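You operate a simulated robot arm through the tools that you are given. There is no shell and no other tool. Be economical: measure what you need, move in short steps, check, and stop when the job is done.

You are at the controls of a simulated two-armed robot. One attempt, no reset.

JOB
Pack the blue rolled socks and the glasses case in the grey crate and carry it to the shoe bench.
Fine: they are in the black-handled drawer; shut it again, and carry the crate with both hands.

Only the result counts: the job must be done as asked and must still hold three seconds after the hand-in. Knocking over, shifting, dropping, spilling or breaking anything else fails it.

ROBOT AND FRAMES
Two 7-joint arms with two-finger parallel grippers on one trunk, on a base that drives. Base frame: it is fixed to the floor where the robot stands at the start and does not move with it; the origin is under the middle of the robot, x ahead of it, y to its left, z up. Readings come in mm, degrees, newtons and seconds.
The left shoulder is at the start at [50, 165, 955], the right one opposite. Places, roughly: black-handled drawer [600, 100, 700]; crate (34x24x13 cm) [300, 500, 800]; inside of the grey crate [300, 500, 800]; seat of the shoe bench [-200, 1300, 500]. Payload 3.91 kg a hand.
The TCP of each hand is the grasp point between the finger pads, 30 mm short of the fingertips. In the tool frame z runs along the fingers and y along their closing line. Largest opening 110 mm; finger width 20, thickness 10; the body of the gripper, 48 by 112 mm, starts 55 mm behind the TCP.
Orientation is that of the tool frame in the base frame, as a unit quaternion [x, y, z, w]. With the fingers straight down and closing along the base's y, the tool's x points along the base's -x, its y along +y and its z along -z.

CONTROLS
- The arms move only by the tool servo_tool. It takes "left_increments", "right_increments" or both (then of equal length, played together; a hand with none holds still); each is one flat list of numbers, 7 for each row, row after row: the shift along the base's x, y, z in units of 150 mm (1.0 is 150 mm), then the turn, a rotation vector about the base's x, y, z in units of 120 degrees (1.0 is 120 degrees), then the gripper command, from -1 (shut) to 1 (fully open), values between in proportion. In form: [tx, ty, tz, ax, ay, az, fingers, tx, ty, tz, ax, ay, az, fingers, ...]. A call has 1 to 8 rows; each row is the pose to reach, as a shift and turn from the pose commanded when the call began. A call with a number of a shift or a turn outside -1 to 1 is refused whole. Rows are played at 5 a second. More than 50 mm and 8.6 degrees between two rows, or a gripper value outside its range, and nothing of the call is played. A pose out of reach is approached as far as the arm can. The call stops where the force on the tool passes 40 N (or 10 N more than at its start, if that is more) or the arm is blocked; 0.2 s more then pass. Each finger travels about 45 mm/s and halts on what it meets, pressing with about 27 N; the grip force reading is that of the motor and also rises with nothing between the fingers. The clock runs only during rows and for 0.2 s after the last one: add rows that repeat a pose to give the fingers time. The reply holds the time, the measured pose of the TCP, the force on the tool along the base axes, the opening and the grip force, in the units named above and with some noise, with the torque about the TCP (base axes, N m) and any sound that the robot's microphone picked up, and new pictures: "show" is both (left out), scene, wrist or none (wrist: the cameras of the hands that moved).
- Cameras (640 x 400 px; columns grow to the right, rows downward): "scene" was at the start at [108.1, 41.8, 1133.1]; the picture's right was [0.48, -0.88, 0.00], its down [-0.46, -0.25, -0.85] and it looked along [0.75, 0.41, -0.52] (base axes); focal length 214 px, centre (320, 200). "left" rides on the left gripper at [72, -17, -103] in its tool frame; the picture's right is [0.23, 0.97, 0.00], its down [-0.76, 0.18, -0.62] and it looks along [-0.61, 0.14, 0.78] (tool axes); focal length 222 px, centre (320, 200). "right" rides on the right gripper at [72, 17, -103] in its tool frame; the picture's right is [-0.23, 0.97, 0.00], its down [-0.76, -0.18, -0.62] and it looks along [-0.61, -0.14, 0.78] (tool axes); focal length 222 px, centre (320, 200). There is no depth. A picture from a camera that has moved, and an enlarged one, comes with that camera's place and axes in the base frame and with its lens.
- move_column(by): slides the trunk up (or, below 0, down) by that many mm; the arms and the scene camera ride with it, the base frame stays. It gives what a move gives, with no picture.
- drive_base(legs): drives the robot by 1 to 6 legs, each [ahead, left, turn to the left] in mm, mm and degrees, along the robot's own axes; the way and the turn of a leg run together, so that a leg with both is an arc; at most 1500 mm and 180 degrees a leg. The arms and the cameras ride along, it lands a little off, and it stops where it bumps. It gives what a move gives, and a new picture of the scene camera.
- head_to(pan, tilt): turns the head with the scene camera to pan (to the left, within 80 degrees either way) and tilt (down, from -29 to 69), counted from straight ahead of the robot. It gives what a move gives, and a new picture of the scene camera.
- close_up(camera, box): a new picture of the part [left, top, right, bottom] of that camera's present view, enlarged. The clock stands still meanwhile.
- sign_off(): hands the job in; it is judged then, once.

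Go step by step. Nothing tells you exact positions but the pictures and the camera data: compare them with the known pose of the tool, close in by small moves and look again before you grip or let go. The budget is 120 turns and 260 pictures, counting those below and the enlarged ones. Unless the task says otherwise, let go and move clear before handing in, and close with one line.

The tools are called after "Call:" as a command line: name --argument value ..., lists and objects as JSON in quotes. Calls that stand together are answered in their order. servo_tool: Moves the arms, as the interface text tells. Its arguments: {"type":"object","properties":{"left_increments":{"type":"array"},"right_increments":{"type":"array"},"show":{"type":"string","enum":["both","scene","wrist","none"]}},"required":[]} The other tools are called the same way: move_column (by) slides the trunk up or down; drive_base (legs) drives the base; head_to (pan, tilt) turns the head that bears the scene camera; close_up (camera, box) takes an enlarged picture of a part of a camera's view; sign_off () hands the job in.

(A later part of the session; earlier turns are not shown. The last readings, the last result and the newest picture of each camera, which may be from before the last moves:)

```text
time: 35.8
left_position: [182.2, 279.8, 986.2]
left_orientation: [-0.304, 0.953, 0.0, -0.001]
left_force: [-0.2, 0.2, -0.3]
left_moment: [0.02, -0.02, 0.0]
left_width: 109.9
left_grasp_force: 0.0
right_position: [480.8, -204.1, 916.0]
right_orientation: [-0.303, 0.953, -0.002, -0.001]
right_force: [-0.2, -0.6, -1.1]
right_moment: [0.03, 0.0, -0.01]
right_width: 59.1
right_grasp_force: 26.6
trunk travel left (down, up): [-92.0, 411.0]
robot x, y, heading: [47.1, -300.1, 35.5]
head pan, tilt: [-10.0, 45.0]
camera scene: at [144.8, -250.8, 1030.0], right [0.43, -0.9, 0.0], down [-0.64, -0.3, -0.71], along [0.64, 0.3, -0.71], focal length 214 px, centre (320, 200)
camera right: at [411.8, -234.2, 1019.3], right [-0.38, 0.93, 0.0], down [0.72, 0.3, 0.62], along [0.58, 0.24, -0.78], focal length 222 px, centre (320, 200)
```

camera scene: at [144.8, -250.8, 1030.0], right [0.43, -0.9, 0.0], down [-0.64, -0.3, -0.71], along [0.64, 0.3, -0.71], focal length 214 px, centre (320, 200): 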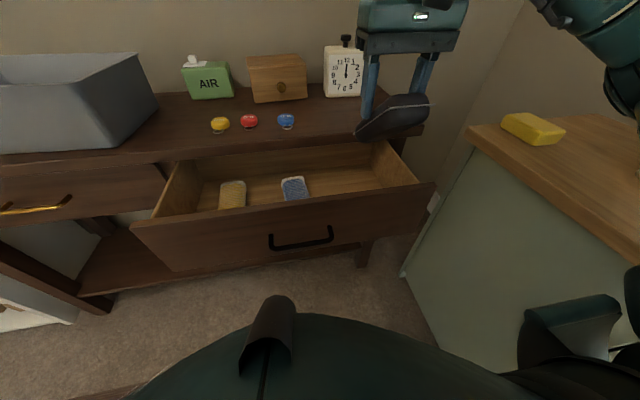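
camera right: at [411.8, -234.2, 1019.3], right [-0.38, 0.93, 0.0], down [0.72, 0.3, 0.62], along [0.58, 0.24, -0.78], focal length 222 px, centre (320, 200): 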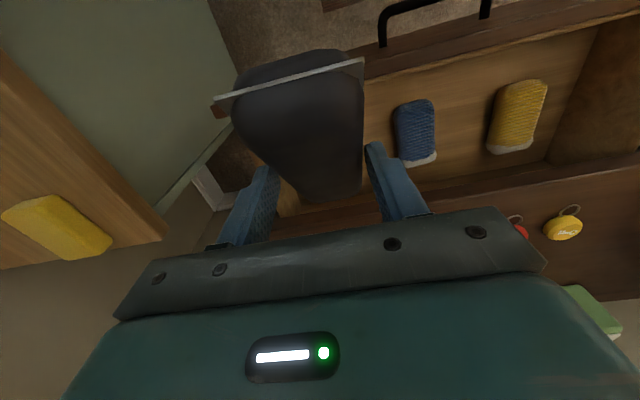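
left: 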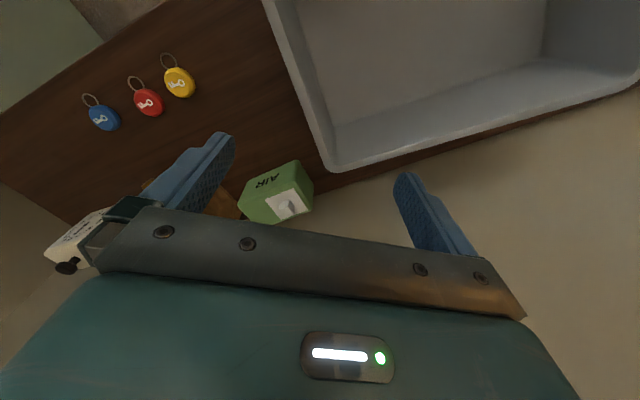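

The case is up but seems tilted, and there is a light strip by it. I'll look closer.

Call:
close_up --camera "right" --box '[180, 20, 420, 220]'

Call:
close_up --camera "scene" --box '[320, 40, 480, 150]'

Call:
close_up --camera "scene" --box '[120, 120, 440, 320]'

```text
2.00 times, centred on (300, 120) of right
camera zoom: at [411.8, -234.2, 1019.3], right [-0.38, 0.93, 0.0], down [0.72, 0.3, 0.62], along [0.58, 0.24, -0.78], focal length 444 px, centre (360, 360)
```

zoom: 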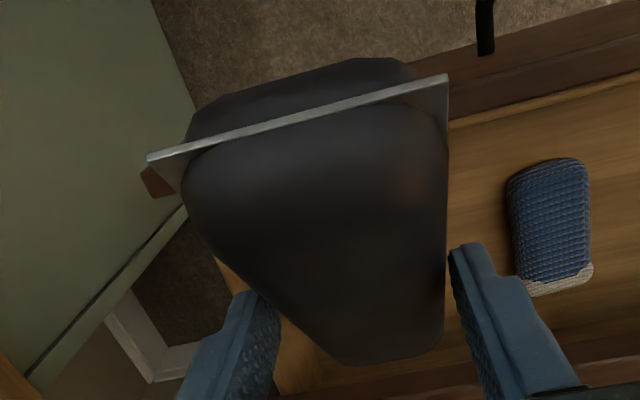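

```text
3.64 times, centred on (400, 95) of scene
camera zoom: at [144.8, -250.8, 1030.0], right [0.43, -0.9, 0.0], down [-0.64, -0.3, -0.71], along [0.64, 0.3, -0.71], focal length 780 px, centre (29, 582)
```

zoom: 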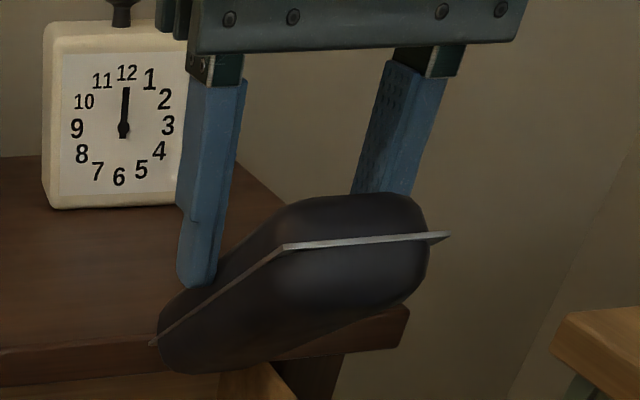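

```text
2.00 times, centred on (280, 220) of scene
camera zoom: at [144.8, -250.8, 1030.0], right [0.43, -0.9, 0.0], down [-0.64, -0.3, -0.71], along [0.64, 0.3, -0.71], focal length 429 px, centre (400, 160)
```

zoom: 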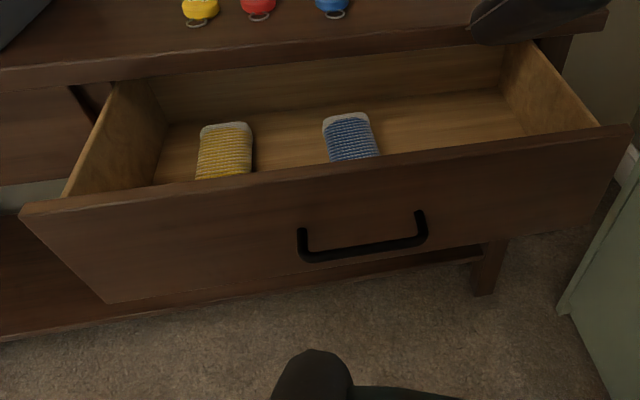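

It's just the case's seam rim, so the grip is fine. Next, the left hand goes over the blue socks at about [480, -22].

Call:
servo_tool --left_increments '[0.2, -0.2, 0, 0, 0, 0, 1, 0.4, -0.4, 0, 0, 0, 0, 1, 0.6, -0.6, 0, 0, 0, 0, 1, 0.8, -0.8, 0, 0, 0, 0, 1, 0.985, -1.0, 0, 0, 0, 0, 1]' --show "none"

Call:
servo_tool --left_increments '[0.2, -0.2, -0.12, 0, 0, 0, 1, 0.4, -0.4, -0.24, 0, 0, 0, 1, 0.6, -0.6, -0.36, 0, 0, 0, 1, 0.8, -0.8, -0.5, 0, 0, 0, 1, 0.985, -1.0, -0.75, 0, 0, 0, 1, 0.985, -1.0, -1.0, 0, 0, 0, 1]' --show "both"

```text
time: 37.0
left_position: [311.5, 132.5, 976.3]
left_orientation: [-0.305, 0.952, 0.002, 0.0]
left_force: [0.0, -0.2, -0.3]
left_moment: [0.0, 0.06, 0.01]
left_width: 109.8
left_grasp_force: 0.0
left hand out of reach, approached as far as the arm can: row 5
right_position: [481.3, -205.3, 916.1]
right_orientation: [-0.303, 0.953, 0.0, 0.0]
right_force: [0.1, 0.6, -0.9]
right_moment: [0.0, 0.01, 0.03]
right_width: 59.1
right_grasp_force: 27.0
trunk travel left (down, up): [-92.0, 411.0]
robot x, y, heading: [49.6, -299.4, 35.2]
head pan, tilt: [-10.0, 45.0]
```

```text
refused: row 5 steps farther than a row can; nothing moved
```

The left arm is at its reach limit at that height, so I'll lower as I go.

Call:
servo_tool --left_increments '[0, 0, -0.25, 0, 0, 0, 1, 0.1, -0.1, -0.45, 0, 0, 0, 1, 0.3, -0.3, -0.55, 0, 0, 0, 1, 0.5, -0.5, -0.65, 0, 0, 0, 1, 0.7, -0.7, -0.75, 0, 0, 0, 1, 0.85, -0.85, -0.8, 0, 0, 0, 1, 1.0, -1.0, -0.8, 0, 0, 0, 1]' --show "both"

```text
time: 38.6
left_position: [340.2, 72.9, 854.3]
left_orientation: [-0.304, 0.953, 0.0, -0.002]
left_force: [0.1, -0.2, -0.8]
left_moment: [-0.03, 0.01, 0.0]
left_width: 110.2
left_grasp_force: 0.0
left hand out of reach, approached as far as the arm can: row 3, 4, 5, 6, 7
right_position: [481.2, -204.3, 913.9]
right_orientation: [-0.304, 0.953, -0.001, -0.001]
right_force: [-0.1, 0.1, -1.4]
right_moment: [0.0, -0.02, 0.02]
right_width: 59.1
right_grasp_force: 27.0
trunk travel left (down, up): [-92.0, 411.0]
robot x, y, heading: [48.2, -300.9, 35.1]
head pan, tilt: [-10.0, 45.0]
camera scene: at [144.9, -250.8, 1030.0], right [0.43, -0.9, 0.0], down [-0.64, -0.3, -0.71], along [0.64, 0.3, -0.71], focal length 214 px, centre (320, 200)
camera left: at [292.8, 18.2, 957.5], right [-0.75, 0.66, 0.0], down [0.52, 0.59, 0.62], along [0.41, 0.47, -0.78], focal length 222 px, centre (320, 200)
```

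scene: 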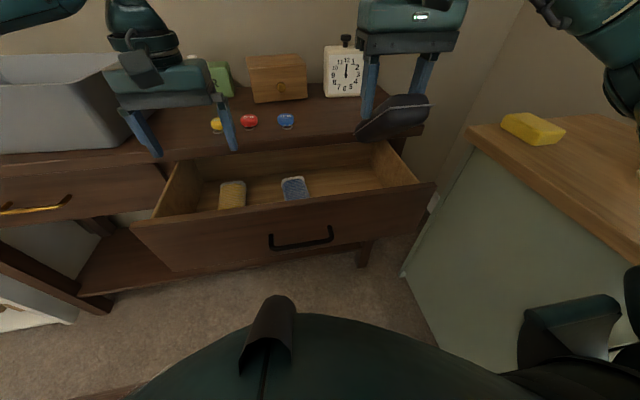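
left: 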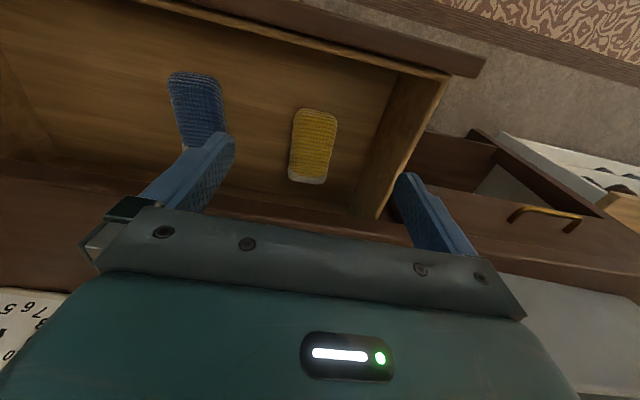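

The left arm can't cross that far, so I'll deliver the case with the right hand first and come back for the socks. I'll raise the trunk to clear the crate rim and drive left along the desk.

Call:
move_column --by 200

Call:
drive_base --legs '[[-30, 0, 0], [0, 600, 0]]'

Call:
head_to --pan -5 --tilt 40

```text
time: 40.8
left_position: [341.8, 72.4, 1054.6]
left_orientation: [-0.304, 0.953, 0.0, -0.001]
left_force: [0.3, 0.5, 0.3]
left_moment: [-0.02, 0.04, -0.02]
left_width: 109.9
left_grasp_force: 0.1
right_position: [481.3, -204.5, 1114.8]
right_orientation: [-0.304, 0.953, -0.001, 0.0]
right_force: [-0.2, -0.5, -1.2]
right_moment: [-0.01, -0.04, -0.01]
right_width: 59.3
right_grasp_force: 27.0
trunk travel left (down, up): [-292.0, 211.0]
robot x, y, heading: [50.2, -298.2, 35.5]
head pan, tilt: [-10.0, 45.0]
```

```text
time: 44.6
left_position: [-26.0, 540.6, 1054.9]
left_orientation: [-0.304, 0.953, 0.0, -0.001]
left_force: [-0.4, 0.0, 0.1]
left_moment: [0.01, 0.0, 0.04]
left_width: 110.4
left_grasp_force: 0.1
right_position: [113.6, 264.3, 1114.5]
right_orientation: [-0.304, 0.953, -0.001, 0.0]
right_force: [-0.7, 0.1, -0.7]
right_moment: [-0.01, 0.0, -0.01]
right_width: 59.4
right_grasp_force: 27.2
trunk travel left (down, up): [-292.0, 211.0]
robot x, y, heading: [-322.3, 166.8, 35.1]
head pan, tilt: [-10.0, 45.0]
camera scene: at [-223.4, 217.9, 1230.0], right [0.43, -0.9, 0.0], down [-0.64, -0.3, -0.71], along [0.64, 0.3, -0.71], focal length 214 px, centre (320, 200)
```

scene: 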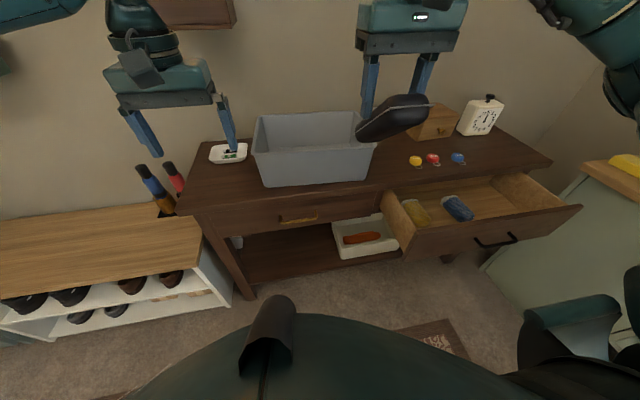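

```text
time: 45.3
left_position: [-26.8, 542.0, 1055.4]
left_orientation: [-0.304, 0.953, -0.001, -0.001]
left_force: [0.3, -1.0, 0.1]
left_moment: [0.0, 0.01, 0.0]
left_width: 110.2
left_grasp_force: 0.1
right_position: [113.5, 263.8, 1113.8]
right_orientation: [-0.304, 0.953, 0.0, -0.001]
right_force: [0.7, -0.5, -0.6]
right_moment: [0.01, 0.02, 0.05]
right_width: 59.2
right_grasp_force: 27.0
trunk travel left (down, up): [-292.0, 211.0]
robot x, y, heading: [-323.0, 165.8, 35.4]
head pan, tilt: [-5.0, 40.0]
camera scene: at [-223.4, 225.7, 1237.3], right [0.5, -0.86, 0.0], down [-0.56, -0.32, -0.77], along [0.66, 0.39, -0.64], focal length 214 px, centre (320, 200)
```

scene: 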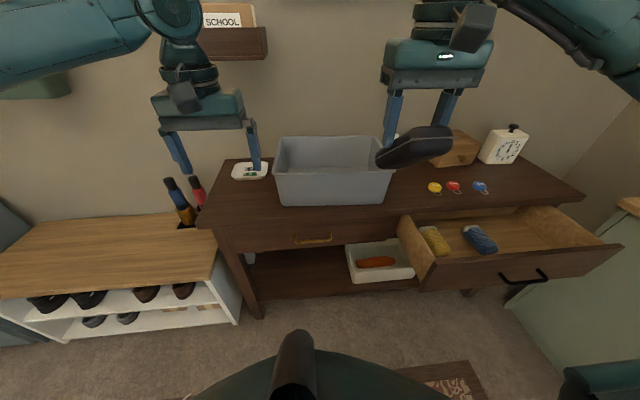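

The crate centre is at about [358, 531], bottom z≈770, with the rim around 900. The bench is left of the desk with a clear seat. I'll drive forward and carry the case over the crate.

Call:
drive_base --legs '[[140, 0, 0]]'

Call:
servo_tool --right_increments '[0.2, 0.2, 0, 0, 0, 0, -1, 0.4, 0.4, 0, 0, 0, 0, -1, 0.6, 0.6, 0, 0, 0, 0, -1, 0.72, 0.8, 0, 0, 0, 0, -1, 0.72, 0.8, 0, 0, 0, 0, -1]' --show "both"

```text
time: 46.6
left_position: [89.8, 622.4, 1055.2]
left_orientation: [-0.303, 0.953, 0.0, -0.001]
left_force: [0.1, 0.3, 0.5]
left_moment: [-0.04, -0.03, 0.0]
left_width: 109.9
left_grasp_force: 0.2
right_position: [228.5, 345.2, 1114.2]
right_orientation: [-0.305, 0.952, -0.001, -0.001]
right_force: [-0.5, 0.0, -0.9]
right_moment: [-0.02, -0.01, 0.0]
right_width: 59.2
right_grasp_force: 27.0
trunk travel left (down, up): [-292.0, 211.0]
robot x, y, heading: [-204.9, 250.9, 35.4]
head pan, tilt: [-5.0, 40.0]
camera scene: at [-107.7, 307.3, 1237.2], right [0.5, -0.86, 0.0], down [-0.56, -0.32, -0.77], along [0.66, 0.39, -0.64], focal length 214 px, centre (320, 200)
```

scene: 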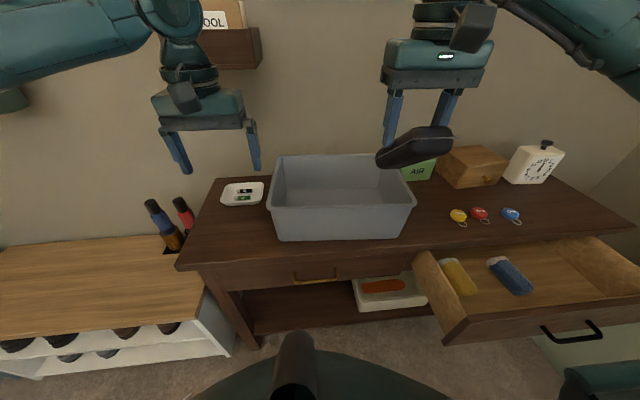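

```text
time: 47.8
left_position: [89.3, 621.7, 1056.4]
left_orientation: [-0.303, 0.953, 0.0, -0.001]
left_force: [-0.5, 0.4, 0.4]
left_moment: [-0.01, 0.03, -0.01]
left_width: 109.8
left_grasp_force: 0.1
right_position: [337.1, 464.8, 1114.6]
right_orientation: [-0.304, 0.953, -0.001, 0.0]
right_force: [-0.4, -0.1, -0.1]
right_moment: [0.01, 0.01, -0.01]
right_width: 59.1
right_grasp_force: 26.7
trunk travel left (down, up): [-292.0, 211.0]
robot x, y, heading: [-208.0, 249.1, 35.3]
head pan, tilt: [-5.0, 40.0]
camera scene: at [-108.2, 306.8, 1237.3], right [0.5, -0.86, 0.0], down [-0.56, -0.32, -0.77], along [0.66, 0.39, -0.64], focal length 214 px, centre (320, 200)
camera right: at [267.5, 435.0, 1218.4], right [-0.38, 0.93, 0.0], down [0.72, 0.3, 0.62], along [0.58, 0.23, -0.78], focal length 222 px, centre (320, 200)
```

scene: 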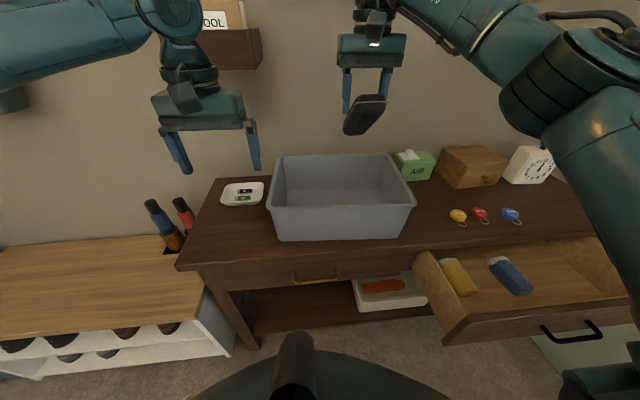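
right: 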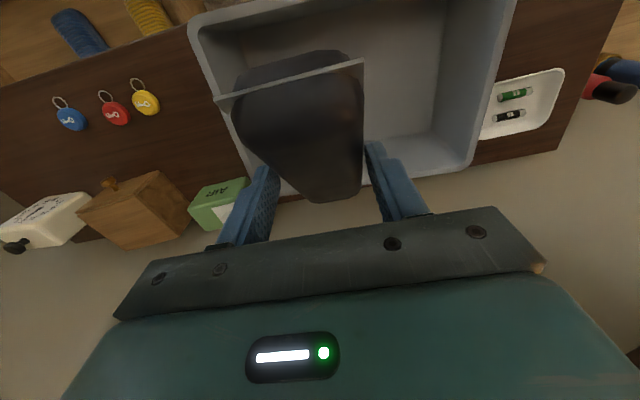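

The crate rim spans about [324, 297] to [345, 726]. I'll lower the case inside, a bit right of centre.

Call:
servo_tool --right_increments '[0.1, 0.08, -0.2, 0, 0, 0, -1, 0.1, 0.08, -0.4, 0, 0, 0, -1, 0.1, 0.08, -0.7, 0, 0, 0, -1, 0.1, 0.08, -1.0, 0, 0, 0, -1]' --show "none"

Call:
servo_tool --right_increments '[0, 0, -0.2, 0, 0, 0, -1, 0, 0, -0.35, 0, 0, 0, -1, 0, 0, -0.45, 0, 0, 0, -1, 0, 0, -0.53, 0, 0, 0, -1, 0, 0, -0.6, 0, 0, 0, -1, 0, 0, -0.66, 0, 0, 0, -1, 0, 0, -0.72, 0, 0, 0, -1]' --show "both"

```text
time: 48.8
left_position: [90.0, 622.8, 1054.6]
left_orientation: [-0.303, 0.953, 0.001, -0.001]
left_force: [-0.2, 0.0, 0.7]
left_moment: [-0.02, 0.01, -0.01]
left_width: 110.1
left_grasp_force: 0.0
right_position: [350.1, 477.7, 962.1]
right_orientation: [-0.304, 0.953, 0.0, -0.001]
right_force: [-0.2, 0.5, -1.1]
right_moment: [-0.01, -0.02, -0.02]
right_width: 59.0
right_grasp_force: 26.6
trunk travel left (down, up): [-292.0, 211.0]
robot x, y, heading: [-209.6, 252.5, 35.3]
head pan, tilt: [-5.0, 40.0]
```

```text
time: 50.4
left_position: [88.1, 623.0, 1055.9]
left_orientation: [-0.303, 0.953, 0.0, 0.0]
left_force: [0.1, 0.0, 0.4]
left_moment: [-0.01, 0.0, -0.02]
left_width: 110.0
left_grasp_force: 0.0
right_position: [350.5, 476.0, 857.8]
right_orientation: [-0.304, 0.953, 0.001, 0.0]
right_force: [-2.9, -1.5, 10.8]
right_moment: [0.41, -0.45, 0.03]
right_width: 59.3
right_grasp_force: 26.6
trunk travel left (down, up): [-292.0, 211.0]
robot x, y, heading: [-207.2, 246.8, 35.0]
head pan, tilt: [-5.0, 40.0]
camera scene: at [-109.6, 306.4, 1237.4], right [0.5, -0.86, 0.0], down [-0.55, -0.32, -0.77], along [0.66, 0.39, -0.64], focal length 214 px, centre (320, 200)
camera right: at [280.8, 446.9, 961.5], right [-0.38, 0.93, 0.0], down [0.72, 0.3, 0.62], along [0.58, 0.24, -0.78], focal length 222 px, centre (320, 200)
```

scene: 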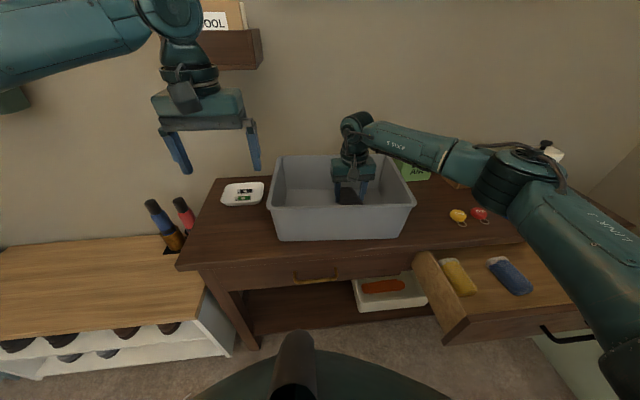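
right: 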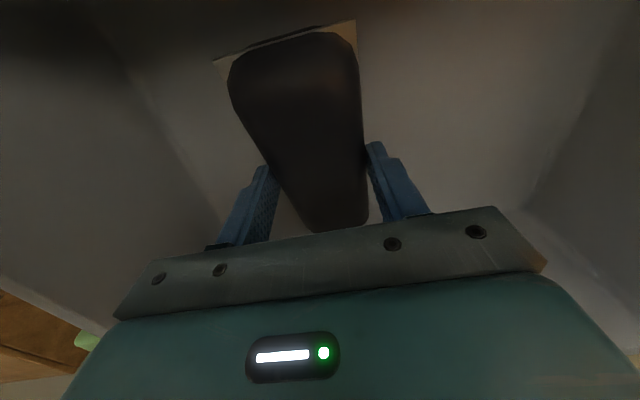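

The case's low end is touching the crate floor. I'll ease down a touch, open, and lift out.

Call:
servo_tool --right_increments '[0, 0, -0.05, 0, 0, 0, -1, 0, 0, -0.05, 0, 0, 0, 0.3, 0, 0, -0.05, 0, 0, 0, 0.7, 0, 0, -0.05, 0, 0, 0, 0.7, 0, 0, 0.1, 0, 0, 0, 0.7, 0, 0, 0.4, 0, 0, 0, 0.7, 0, 0, 0.7, 0, 0, 0, 0.7, 0, 0, 1.0, 0, 0, 0, 0.7]' --show "wrist"

```text
time: 52.2
left_position: [88.9, 622.1, 1055.1]
left_orientation: [-0.304, 0.953, 0.001, 0.0]
left_force: [-0.4, -0.1, 0.7]
left_moment: [-0.01, 0.01, 0.02]
left_width: 110.3
left_grasp_force: 0.0
right_position: [350.3, 476.6, 1008.5]
right_orientation: [-0.305, 0.952, 0.0, 0.001]
right_force: [-0.4, -1.0, -0.4]
right_moment: [0.02, -0.02, -0.01]
right_width: 93.5
right_grasp_force: 0.1
trunk travel left (down, up): [-292.0, 211.0]
robot x, y, heading: [-207.2, 247.4, 35.3]
head pan, tilt: [-5.0, 40.0]
camera right: at [281.6, 447.1, 1111.8], right [-0.38, 0.93, 0.0], down [0.72, 0.3, 0.62], along [0.58, 0.24, -0.78], focal length 222 px, centre (320, 200)
```

right: 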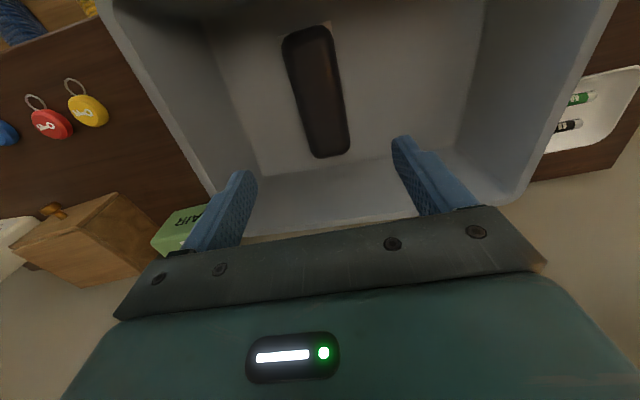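

The case lies flat in the crate. I'll back off and return to the drawer for the socks with the right hand.

Call:
drive_base --legs '[[-190, 0, 0], [0, -520, 0]]'

Call:
move_column --by -200

Call:
close_up --camera "right" --box '[0, 0, 640, 400]'

```text
time: 56.4
left_position: [234.5, 90.5, 1054.4]
left_orientation: [-0.304, 0.953, -0.001, -0.002]
left_force: [0.5, -0.4, -0.2]
left_moment: [0.02, -0.01, 0.01]
left_width: 110.1
left_grasp_force: 0.0
right_position: [497.1, -55.7, 1006.9]
right_orientation: [-0.305, 0.952, 0.0, 0.0]
right_force: [0.0, -0.2, 0.2]
right_moment: [0.01, -0.04, -0.04]
right_width: 93.3
right_grasp_force: 0.0
trunk travel left (down, up): [-292.0, 211.0]
robot x, y, heading: [-62.3, -281.9, 35.7]
head pan, tilt: [-5.0, 40.0]
camera scene: at [38.3, -225.3, 1237.3], right [0.5, -0.86, 0.0], down [-0.56, -0.32, -0.77], along [0.66, 0.39, -0.64], focal length 214 px, centre (320, 200)
```

scene: 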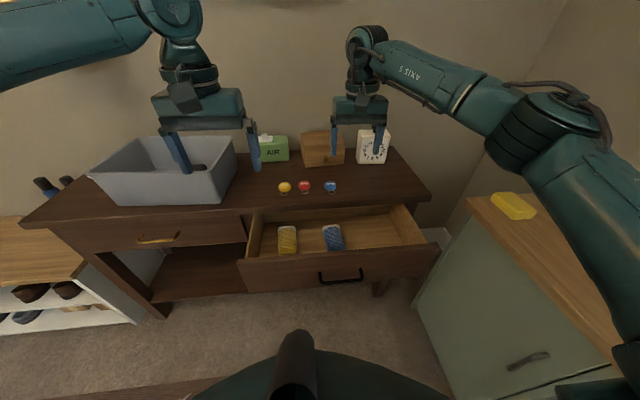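

```text
time: 58.5
left_position: [235.3, 90.0, 855.4]
left_orientation: [-0.303, 0.953, 0.0, -0.001]
left_force: [-0.6, 0.7, 0.1]
left_moment: [-0.01, -0.01, 0.01]
left_width: 110.0
left_grasp_force: 0.0
right_position: [496.9, -55.9, 807.5]
right_orientation: [-0.304, 0.953, -0.001, -0.001]
right_force: [-0.2, -0.5, 0.7]
right_moment: [-0.01, 0.0, -0.03]
right_width: 93.6
right_grasp_force: 0.0
trunk travel left (down, up): [-92.0, 411.0]
robot x, y, heading: [-62.8, -281.3, 35.1]
head pan, tilt: [-5.0, 40.0]
```

```text
1.00 times, centred on (320, 200) of right
camera zoom: at [428.5, -84.9, 911.0], right [-0.38, 0.93, 0.0], down [0.72, 0.3, 0.62], along [0.58, 0.24, -0.78], focal length 222 px, centre (320, 200)
```

zoom: 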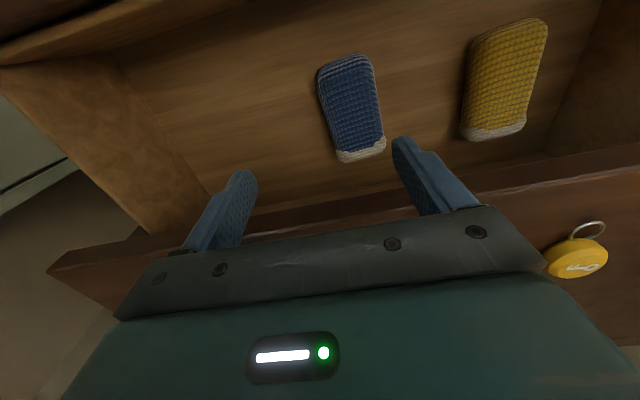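

The blue socks are centred near [487, -19]. I'll move over and descend.

Call:
servo_tool --right_increments '[-0.087, 0.227, 0, 0, 0, 0, 0.8, -0.087, 0.227, -0.25, 0, 0, 0, 0.8, -0.087, 0.227, -0.5, 0, 0, 0, 0.8, -0.087, 0.227, -0.75, 0, 0, 0, 0.8, -0.087, 0.227, -0.9, 0, 0, 0, 0.8, -0.087, 0.227, -1.0, 0, 0, 0, 0.8]' --show "wrist"

```text
time: 59.5
left_position: [235.0, 90.2, 855.3]
left_orientation: [-0.303, 0.953, 0.0, 0.0]
left_force: [-1.0, 0.7, -0.3]
left_moment: [-0.01, -0.03, 0.0]
left_width: 110.2
left_grasp_force: 0.0
right_position: [485.5, -17.5, 719.4]
right_orientation: [-0.303, 0.953, 0.009, 0.013]
right_force: [-1.7, -1.3, 13.3]
right_moment: [0.22, -0.71, -0.05]
right_width: 98.9
right_grasp_force: 0.1
trunk travel left (down, up): [-92.0, 411.0]
robot x, y, heading: [-59.4, -282.3, 35.0]
head pan, tilt: [-5.0, 40.0]
stopped in row 4 (right hand): the force on the tool passed its limit (the readings are from after the stop); the commanded pose is now the measured one
camera right: at [416.2, -50.7, 821.7], right [-0.38, 0.93, 0.02], down [0.71, 0.28, 0.64], along [0.59, 0.25, -0.77], focal length 222 px, centre (320, 200)
```

right: 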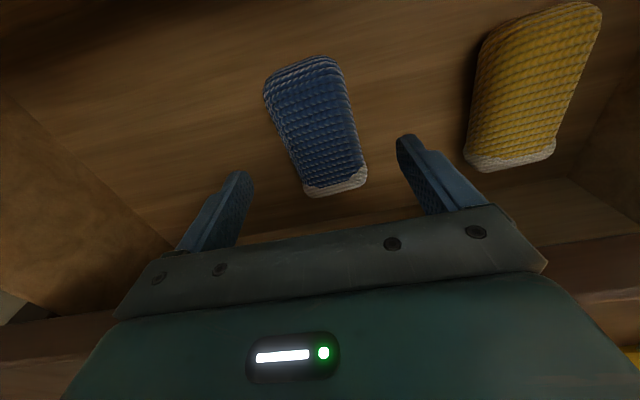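

The gripper body met the desk's front edge at about z 770. I'll lift, come 15 mm toward me, and go down again.

Call:
servo_tool --right_increments '[0, 0, 0.1, 0, 0, 0, 0.8, -0.09, -0.075, 0.1, 0, 0, 0, 0.8, -0.09, -0.075, 0.1, 0, 0, 0, 0.8]' --show "both"

```text
time: 60.3
left_position: [235.8, 90.0, 854.8]
left_orientation: [-0.303, 0.953, 0.0, -0.001]
left_force: [-0.8, -0.6, -0.5]
left_moment: [-0.06, 0.01, -0.03]
left_width: 110.1
left_grasp_force: 0.0
right_position: [473.7, -30.4, 730.3]
right_orientation: [-0.303, 0.953, 0.007, 0.01]
right_force: [0.0, 0.4, -0.3]
right_moment: [-0.02, 0.01, -0.02]
right_width: 98.9
right_grasp_force: 0.0
trunk travel left (down, up): [-92.0, 411.0]
robot x, y, heading: [-60.4, -283.1, 35.2]
head pan, tilt: [-5.0, 40.0]
camera scene: at [38.3, -225.3, 1037.3], right [0.5, -0.86, 0.0], down [-0.56, -0.32, -0.77], along [0.66, 0.39, -0.64], focal length 214 px, centre (320, 200)
camera right: at [403.5, -61.8, 832.7], right [-0.38, 0.93, 0.01], down [0.72, 0.28, 0.64], along [0.59, 0.25, -0.77], focal length 222 px, centre (320, 200)
```

scene: 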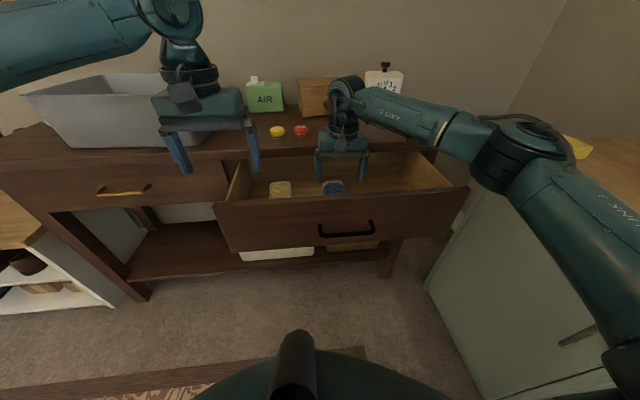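
right: 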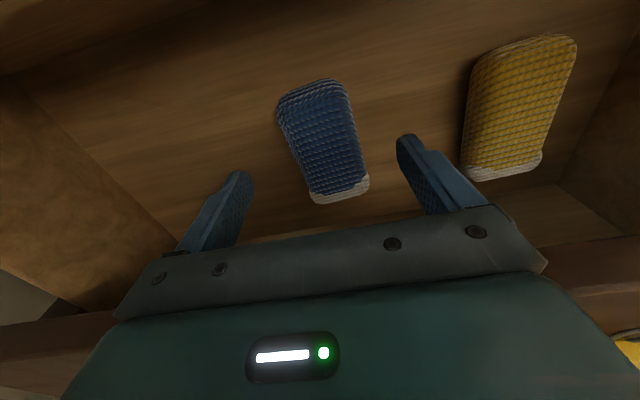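

Clear now; the socks sit between the finger lines. I'll descend and grip.

Call:
servo_tool --right_increments '[0, 0, -0.2, 0, 0, 0, 0.8, 0, 0, -0.35, 0, 0, 0, 0.8, 0, 0, -0.45, 0, 0, 0, 0.8, 0, 0, -0.52, 0, 0, 0, 0.8, 0, 0, -0.57, 0, 0, 0, 0.8]' --show "wrist"

```text
time: 61.5
left_position: [236.6, 90.1, 854.0]
left_orientation: [-0.303, 0.953, 0.0, -0.001]
left_force: [-0.2, 0.2, 0.5]
left_moment: [-0.01, -0.03, 0.01]
left_width: 109.8
left_grasp_force: 0.1
right_position: [474.9, -29.9, 645.5]
right_orientation: [-0.304, 0.953, 0.006, 0.009]
right_force: [-0.3, 0.5, -0.4]
right_moment: [-0.05, -0.02, 0.0]
right_width: 99.1
right_grasp_force: 0.0
trunk travel left (down, up): [-92.0, 411.0]
robot x, y, heading: [-57.6, -285.1, 35.1]
head pan, tilt: [-5.0, 40.0]
camera right: at [403.5, -61.5, 747.5], right [-0.38, 0.93, 0.01], down [0.71, 0.28, 0.64], along [0.59, 0.25, -0.77], focal length 222 px, centre (320, 200)
```

right: 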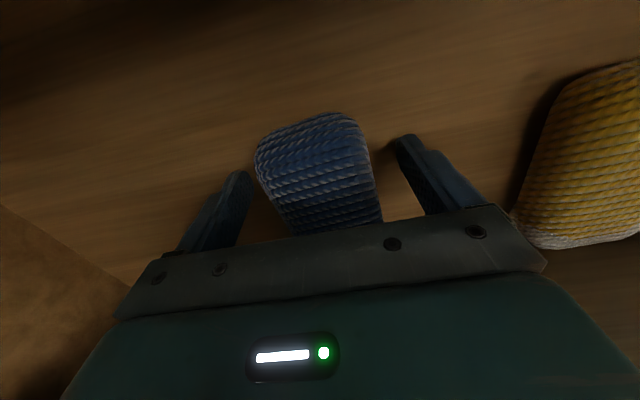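

Call:
servo_tool --right_increments '[0, 0, 0, 0, 0, 0, 0, 0, 0, 0, 0, 0, 0, -1, 0, 0, 0, 0, 0, 0, -1, 0, 0, 0, 0, 0, 0, -1, 0, 0, 0, 0, 0, 0, -1]' --show "none"

Call:
servo_tool --right_increments '[0, 0, 0.1, 0, 0, 0, -1, -0.1, -0.07, 0.15, 0, 0, 0, -1, -0.16, -0.115, 0.3, 0, 0, 0, -1, -0.16, -0.115, 0.55, 0, 0, 0, -1, -0.16, -0.115, 0.8, 0, 0, 0, -1, -0.16, -0.115, 1.0, 0, 0, 0, -1]' --show "both"

```text
time: 62.7
left_position: [235.3, 91.8, 855.4]
left_orientation: [-0.304, 0.953, 0.0, -0.001]
left_force: [0.5, -0.8, 1.0]
left_moment: [0.0, 0.01, 0.02]
left_width: 110.0
left_grasp_force: 0.0
right_position: [474.8, -31.3, 645.9]
right_orientation: [-0.303, 0.953, 0.007, 0.01]
right_force: [1.2, 0.3, -0.9]
right_moment: [0.04, -0.03, 0.01]
right_width: 66.1
right_grasp_force: 27.1
trunk travel left (down, up): [-92.0, 411.0]
robot x, y, heading: [-59.7, -283.8, 35.2]
head pan, tilt: [-5.0, 40.0]
```

```text
time: 64.1
left_position: [234.6, 91.0, 855.5]
left_orientation: [-0.303, 0.953, 0.0, -0.001]
left_force: [0.0, -0.7, 0.1]
left_moment: [0.01, 0.03, 0.0]
left_width: 109.7
left_grasp_force: 0.0
right_position: [449.5, -48.2, 797.9]
right_orientation: [-0.304, 0.953, 0.007, 0.012]
right_force: [-5.8, -4.4, 2.3]
right_moment: [0.04, -0.01, 0.18]
right_width: 64.8
right_grasp_force: 27.3
trunk travel left (down, up): [-92.0, 411.0]
robot x, y, heading: [-58.6, -286.1, 35.3]
head pan, tilt: [-5.0, 40.0]
camera scene: at [37.8, -225.6, 1037.6], right [0.5, -0.86, 0.0], down [-0.56, -0.32, -0.77], along [0.66, 0.39, -0.64], focal length 214 px, centre (320, 200)
camera right: at [378.8, -79.9, 899.5], right [-0.38, 0.93, 0.01], down [0.71, 0.28, 0.64], along [0.59, 0.25, -0.77], focal length 222 px, centre (320, 200)
```

scene: 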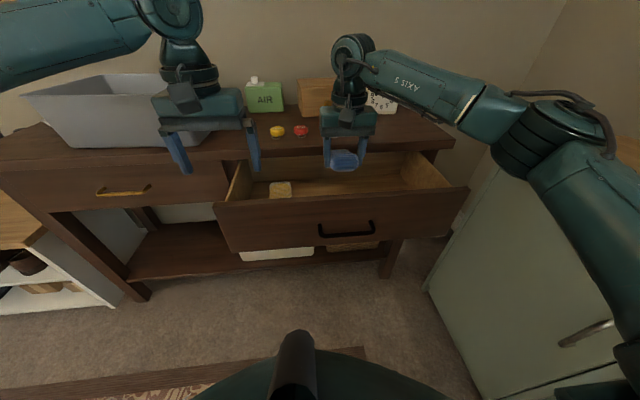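
right: 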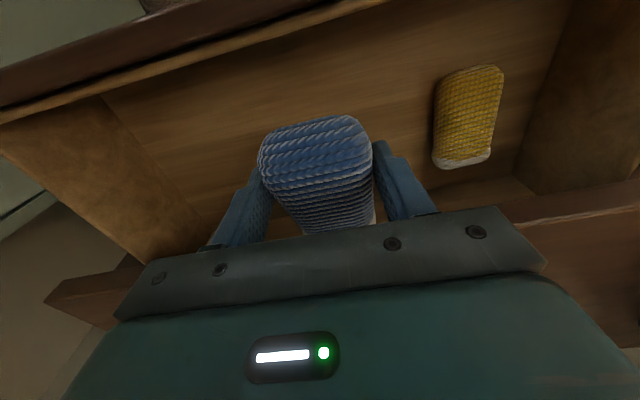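

The socks are held. I'll lift them clear, raise the trunk and take them to the crate.

Call:
servo_tool --right_increments '[-0.1, -0.07, 0.1, 0, 0, 0, -1, -0.2, -0.14, 0.3, 0, 0, 0, -1, -0.2, -0.14, 0.5, 0, 0, 0, -1]' --show "none"

Call:
move_column --by 200

Call:
drive_base --legs '[[0, 520, 0], [190, 0, 0]]'

Call:
close_up --camera "right" --box '[0, 0, 640, 400]'

```text
time: 64.9
left_position: [235.4, 90.8, 854.6]
left_orientation: [-0.303, 0.953, -0.001, -0.001]
left_force: [0.0, -1.3, 0.3]
left_moment: [0.06, -0.01, -0.02]
left_width: 110.0
left_grasp_force: 0.0
right_position: [418.8, -68.2, 870.1]
right_orientation: [-0.303, 0.953, 0.007, 0.01]
right_force: [-0.3, 0.6, -0.6]
right_moment: [-0.01, 0.02, 0.01]
right_width: 64.5
right_grasp_force: 26.9
trunk travel left (down, up): [-92.0, 411.0]
robot x, y, heading: [-59.3, -285.7, 34.9]
head pan, tilt: [-5.0, 40.0]
```

```text
time: 67.1
left_position: [235.6, 90.9, 1053.9]
left_orientation: [-0.304, 0.953, -0.001, 0.0]
left_force: [-0.4, -0.1, -0.3]
left_moment: [0.01, -0.01, 0.0]
left_width: 109.9
left_grasp_force: 0.1
right_position: [418.8, -68.3, 1070.7]
right_orientation: [-0.304, 0.953, 0.006, 0.01]
right_force: [0.4, 0.0, -0.8]
right_moment: [-0.01, 0.01, -0.02]
right_width: 64.5
right_grasp_force: 27.4
trunk travel left (down, up): [-292.0, 211.0]
robot x, y, heading: [-58.2, -284.8, 35.2]
head pan, tilt: [-5.0, 40.0]
```

```text
time: 71.3
left_position: [92.2, 623.6, 1055.6]
left_orientation: [-0.303, 0.953, 0.0, -0.001]
left_force: [0.7, -0.1, 0.4]
left_moment: [0.0, 0.02, -0.03]
left_width: 109.9
left_grasp_force: 0.1
right_position: [275.3, 463.4, 1070.6]
right_orientation: [-0.303, 0.953, 0.006, 0.01]
right_force: [0.7, 0.5, -0.8]
right_moment: [-0.02, 0.02, -0.03]
right_width: 64.5
right_grasp_force: 26.9
trunk travel left (down, up): [-292.0, 211.0]
robot x, y, heading: [-203.2, 252.6, 35.1]
head pan, tilt: [-5.0, 40.0]
camera scene: at [-105.6, 308.0, 1237.2], right [0.5, -0.86, 0.0], down [-0.56, -0.32, -0.77], along [0.66, 0.38, -0.64], focal length 214 px, centre (320, 200)
```

scene: 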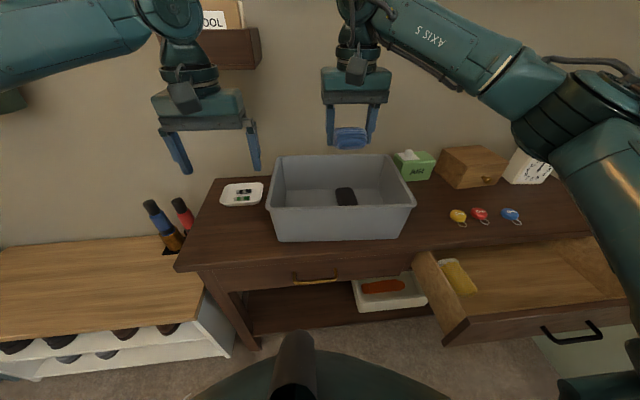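

```text
1.00 times, centred on (320, 200) of right
camera zoom: at [205.0, 432.0, 1172.5], right [-0.38, 0.93, 0.01], down [0.72, 0.28, 0.64], along [0.59, 0.25, -0.77], focal length 222 px, centre (320, 200)
```

zoom: 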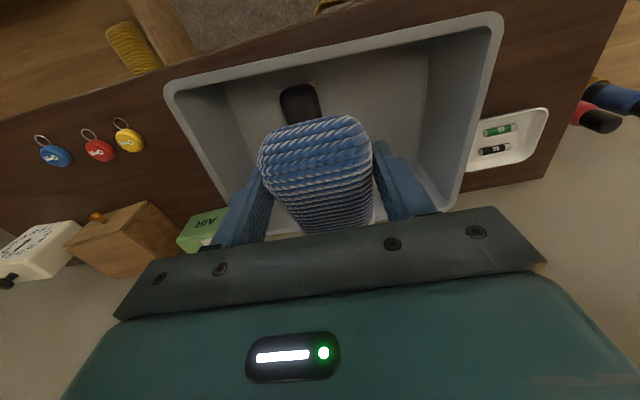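

I'll lower the socks to the left of the case inside the crate.

Call:
servo_tool --right_increments '[0.07, 0.3, 0, 0, 0, 0, -1, 0.13, 0.63, 0, 0, 0, 0, -1, 0.13, 0.63, -0.25, 0, 0, 0, -1, 0.13, 0.63, -0.5, 0, 0, 0, -1, 0.13, 0.63, -0.75, 0, 0, 0, -1, 0.13, 0.63, -1.0, 0, 0, 0, -1]' --show "both"

```text
refused: row 2 steps farther than a row can; nothing moved
```

Call:
servo_tool --right_increments '[0.07, 0.3, 0, 0, 0, 0, -1, 0.13, 0.6, 0, 0, 0, 0, -1, 0.13, 0.63, -0.25, 0, 0, 0, -1, 0.13, 0.63, -0.5, 0, 0, 0, -1, 0.13, 0.63, -0.75, 0, 0, 0, -1, 0.13, 0.63, -1.0, 0, 0, 0, -1]' --show "both"

```text
time: 72.7
left_position: [92.3, 622.9, 1053.9]
left_orientation: [-0.302, 0.953, 0.0, -0.001]
left_force: [0.4, -0.2, -0.3]
left_moment: [0.01, -0.01, -0.01]
left_width: 110.3
left_grasp_force: 0.2
right_position: [294.9, 558.0, 920.4]
right_orientation: [-0.303, 0.953, 0.007, 0.009]
right_force: [1.0, -0.8, -0.1]
right_moment: [-0.02, 0.04, 0.01]
right_width: 64.4
right_grasp_force: 27.2
trunk travel left (down, up): [-292.0, 211.0]
robot x, y, heading: [-203.4, 252.9, 35.3]
head pan, tilt: [-5.0, 40.0]
camera scene: at [-105.9, 307.7, 1237.3], right [0.5, -0.86, 0.0], down [-0.56, -0.32, -0.77], along [0.66, 0.38, -0.64], focal length 214 px, centre (320, 200)
camera right: at [224.2, 526.2, 1021.7], right [-0.38, 0.93, 0.01], down [0.72, 0.28, 0.64], along [0.59, 0.25, -0.77], focal length 222 px, centre (320, 200)
```

scene: 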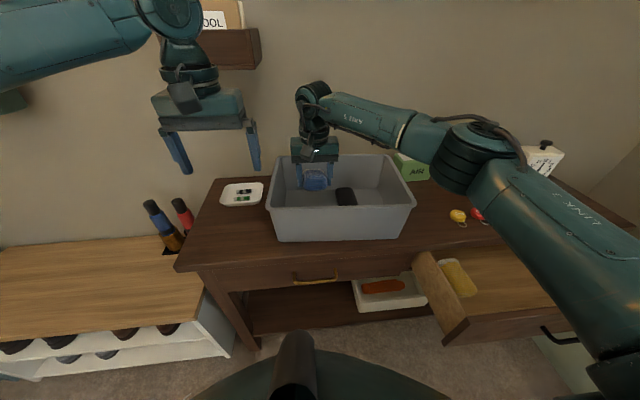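
right: 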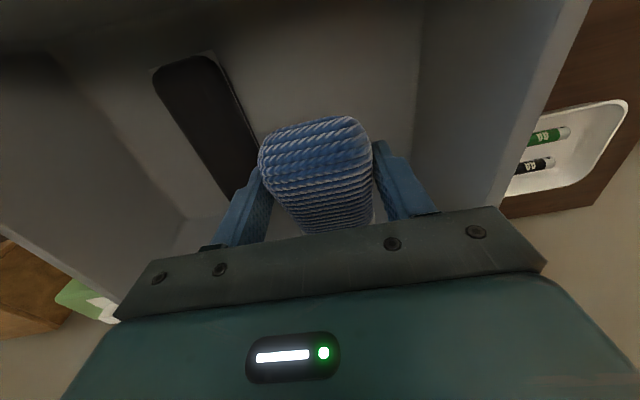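

Call:
servo_tool --right_increments '[-0.039, 0.054, -0.15, 0, 0, 0, -1, -0.039, 0.054, -0.35, 0, 0, 0, -1, -0.039, 0.054, -0.5, 0, 0, 0, -1, -0.039, 0.054, -0.6, 0, 0, 0, -1, -0.039, 0.054, -0.66, 0, 0, 0, -1, -0.039, 0.054, -0.71, 0, 0, 0, -1]' --show "wrist"

```text
time: 74.1
left_position: [91.5, 620.9, 1057.6]
left_orientation: [-0.302, 0.953, 0.0, 0.001]
left_force: [0.9, 0.5, 0.2]
left_moment: [0.0, -0.01, -0.01]
left_width: 109.8
left_grasp_force: 0.0
right_position: [286.7, 565.0, 820.3]
right_orientation: [-0.302, 0.953, 0.009, 0.012]
right_force: [-4.0, -5.7, 31.0]
right_moment: [-0.65, 0.02, -0.07]
right_width: 64.7
right_grasp_force: 26.5
trunk travel left (down, up): [-292.0, 211.0]
robot x, y, heading: [-205.1, 251.4, 35.3]
head pan, tilt: [-5.0, 40.0]
camera right: at [216.5, 533.1, 920.7], right [-0.38, 0.93, 0.01], down [0.71, 0.28, 0.64], along [0.59, 0.25, -0.77], focal length 222 px, centre (320, 200)
```

right: 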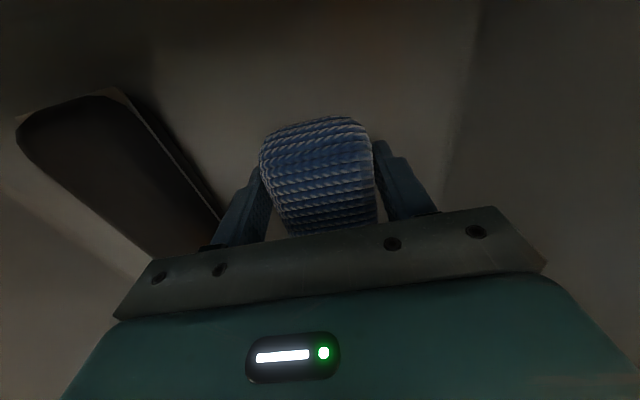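

The socks are on the floor of the crate. I'll open and lift out.

Call:
servo_tool --right_increments '[0, 0, 0.04, 0, 0, 0, 0, 0, 0, 0.04, 0, 0, 0, 0.6, 0, 0, 0.04, 0, 0, 0, 0.6, 0, 0, 0.25, 0, 0, 0, 0.6, 0, 0, 0.5, 0, 0, 0, 0.6, 0, 0, 0.75, 0, 0, 0, 0.6, 0, 0, 1.0, 0, 0, 0, 0.6]' --show "none"

Call:
servo_tool --right_increments '[-0.1, -0.15, 0.25, 0, 0, 0, 0.5, -0.2, -0.3, 0.4, 0, 0, 0, 0, -0.3, -0.5, 0.4, 0, 0, 0, -1, -0.4, -0.7, 0.4, 0, 0, 0, -1]' --show "both"

```text
time: 75.7
left_position: [91.3, 621.9, 1054.2]
left_orientation: [-0.302, 0.953, 0.0, 0.0]
left_force: [-0.3, -1.0, -0.5]
left_moment: [-0.05, -0.03, -0.03]
left_width: 110.0
left_grasp_force: 0.0
right_position: [287.7, 564.8, 964.9]
right_orientation: [-0.302, 0.953, 0.007, 0.01]
right_force: [0.7, -0.7, -0.3]
right_moment: [-0.04, 0.02, 0.0]
right_width: 88.4
right_grasp_force: 0.1
trunk travel left (down, up): [-292.0, 211.0]
robot x, y, heading: [-202.3, 245.8, 35.0]
head pan, tilt: [-5.0, 40.0]
```

```text
time: 76.7
left_position: [92.3, 622.4, 1053.6]
left_orientation: [-0.302, 0.953, -0.001, -0.001]
left_force: [0.0, 0.8, 0.2]
left_moment: [-0.02, -0.02, -0.02]
left_width: 109.9
left_grasp_force: 0.0
right_position: [229.0, 458.9, 1022.8]
right_orientation: [-0.303, 0.953, 0.006, 0.011]
right_force: [0.2, -0.3, -1.0]
right_moment: [0.0, -0.02, 0.0]
right_width: 12.5
right_grasp_force: 0.1
trunk travel left (down, up): [-292.0, 211.0]
robot x, y, heading: [-203.2, 248.5, 35.2]
head pan, tilt: [-5.0, 40.0]
camera scene: at [-106.2, 307.2, 1237.3], right [0.5, -0.86, 0.0], down [-0.56, -0.32, -0.77], along [0.66, 0.38, -0.64], focal length 214 px, centre (320, 200)
camera right: at [158.0, 427.4, 1125.5], right [-0.38, 0.93, 0.01], down [0.72, 0.28, 0.64], along [0.59, 0.25, -0.77], focal length 222 px, centre (320, 200)
```

scene: 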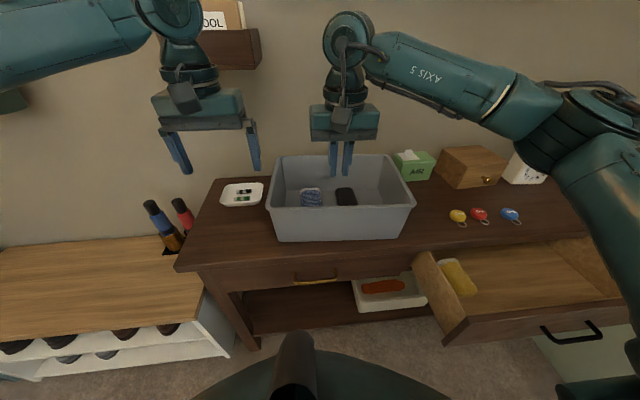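
right: 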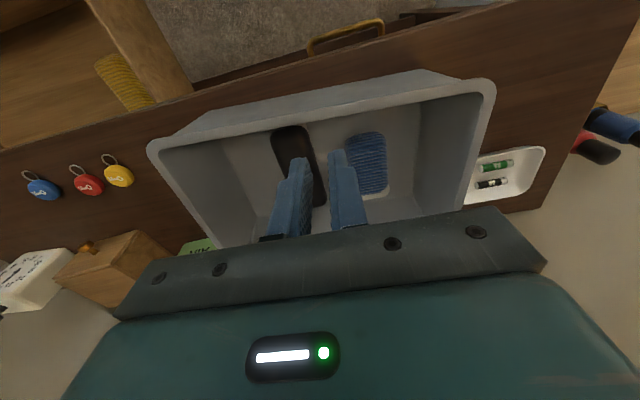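

Both items are in the crate. Now I'll go back, lower the trunk, and set the closed right hand tilted forward to push the drawer shut.

Call:
drive_base --legs '[[-300, 0, 0], [0, -406, 0]]'

Call:
move_column --by -200

Call:
servo_tool --right_increments '[0.03, -0.05, -0.1, 0.04, -0.0567, 0, -1, 0.06, -0.1, -0.25, 0.08, -0.1133, 0, -1, 0.1, -0.15, -0.45, 0.12, -0.17, 0, -1, 0.14, -0.2, -0.65, 0.16, -0.2267, 0, -1, 0.17, -0.24, -0.85, 0.2, -0.2833, 0, -1, 0.19, -0.27, -1.0, 0.24, -0.34, 0, -1]' --show "both"

```text
time: 80.8
left_position: [79.4, 122.2, 1055.6]
left_orientation: [-0.303, 0.953, 0.001, -0.001]
left_force: [-0.4, 0.4, -0.4]
left_moment: [0.01, 0.01, -0.03]
left_width: 110.1
left_grasp_force: 0.1
right_position: [217.4, -43.8, 1022.6]
right_orientation: [-0.303, 0.953, 0.007, 0.01]
right_force: [0.2, -0.1, 0.4]
right_moment: [0.03, 0.03, -0.01]
right_width: 0.0
right_grasp_force: 27.2
trunk travel left (down, up): [-292.0, 211.0]
robot x, y, heading: [-216.4, -248.5, 35.1]
head pan, tilt: [-5.0, 40.0]
camera scene: at [-117.2, -195.3, 1237.3], right [0.5, -0.86, 0.0], down [-0.56, -0.32, -0.77], along [0.66, 0.39, -0.64], focal length 214 px, centre (320, 200)
```

scene: 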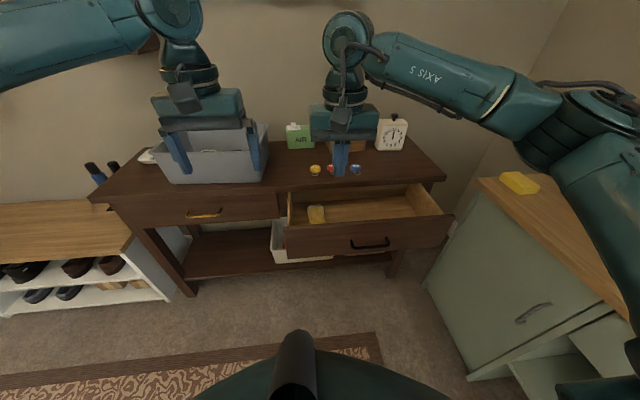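

```text
time: 83.0
left_position: [79.6, 119.8, 854.8]
left_orientation: [-0.303, 0.953, 0.0, 0.0]
left_force: [0.2, 0.1, 0.0]
left_moment: [0.05, 0.0, -0.03]
left_width: 110.0
left_grasp_force: 0.0
right_position: [217.4, -42.7, 823.6]
right_orientation: [-0.303, 0.953, 0.007, 0.01]
right_force: [0.2, 0.5, 0.1]
right_moment: [-0.02, 0.02, -0.02]
right_width: 0.1
right_grasp_force: 27.2
trunk travel left (down, up): [-92.0, 411.0]
robot x, y, heading: [-215.3, -256.0, 35.4]
head pan, tilt: [-5.0, 40.0]
```

```text
time: 84.4
left_position: [80.1, 121.8, 854.1]
left_orientation: [-0.303, 0.953, -0.001, -0.001]
left_force: [-0.7, 0.2, 0.3]
left_moment: [0.0, 0.01, 0.01]
left_width: 109.7
left_grasp_force: 0.1
right_position: [245.3, -84.0, 672.6]
right_orientation: [-0.275, 0.858, 0.134, 0.412]
right_force: [-0.8, -0.4, 1.2]
right_moment: [-0.01, 0.04, 0.02]
right_width: 0.0
right_grasp_force: 27.3
trunk travel left (down, up): [-92.0, 411.0]
robot x, y, heading: [-216.5, -253.8, 35.3]
head pan, tilt: [-5.0, 40.0]
camera scene: at [-117.4, -195.0, 1037.4], right [0.5, -0.86, 0.0], down [-0.56, -0.32, -0.77], along [0.66, 0.39, -0.64], focal length 214 px, centre (320, 200)
camera right: at [133.5, -143.9, 682.2], right [-0.45, 0.87, 0.18], down [0.1, -0.15, 0.98], along [0.89, 0.46, -0.02], focal length 222 px, centre (320, 200)
```

scene: 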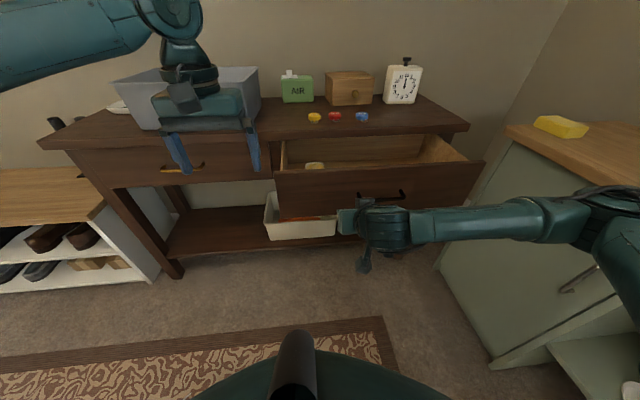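
right: 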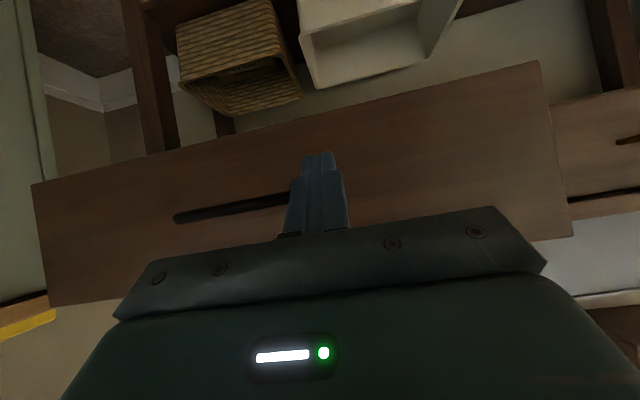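

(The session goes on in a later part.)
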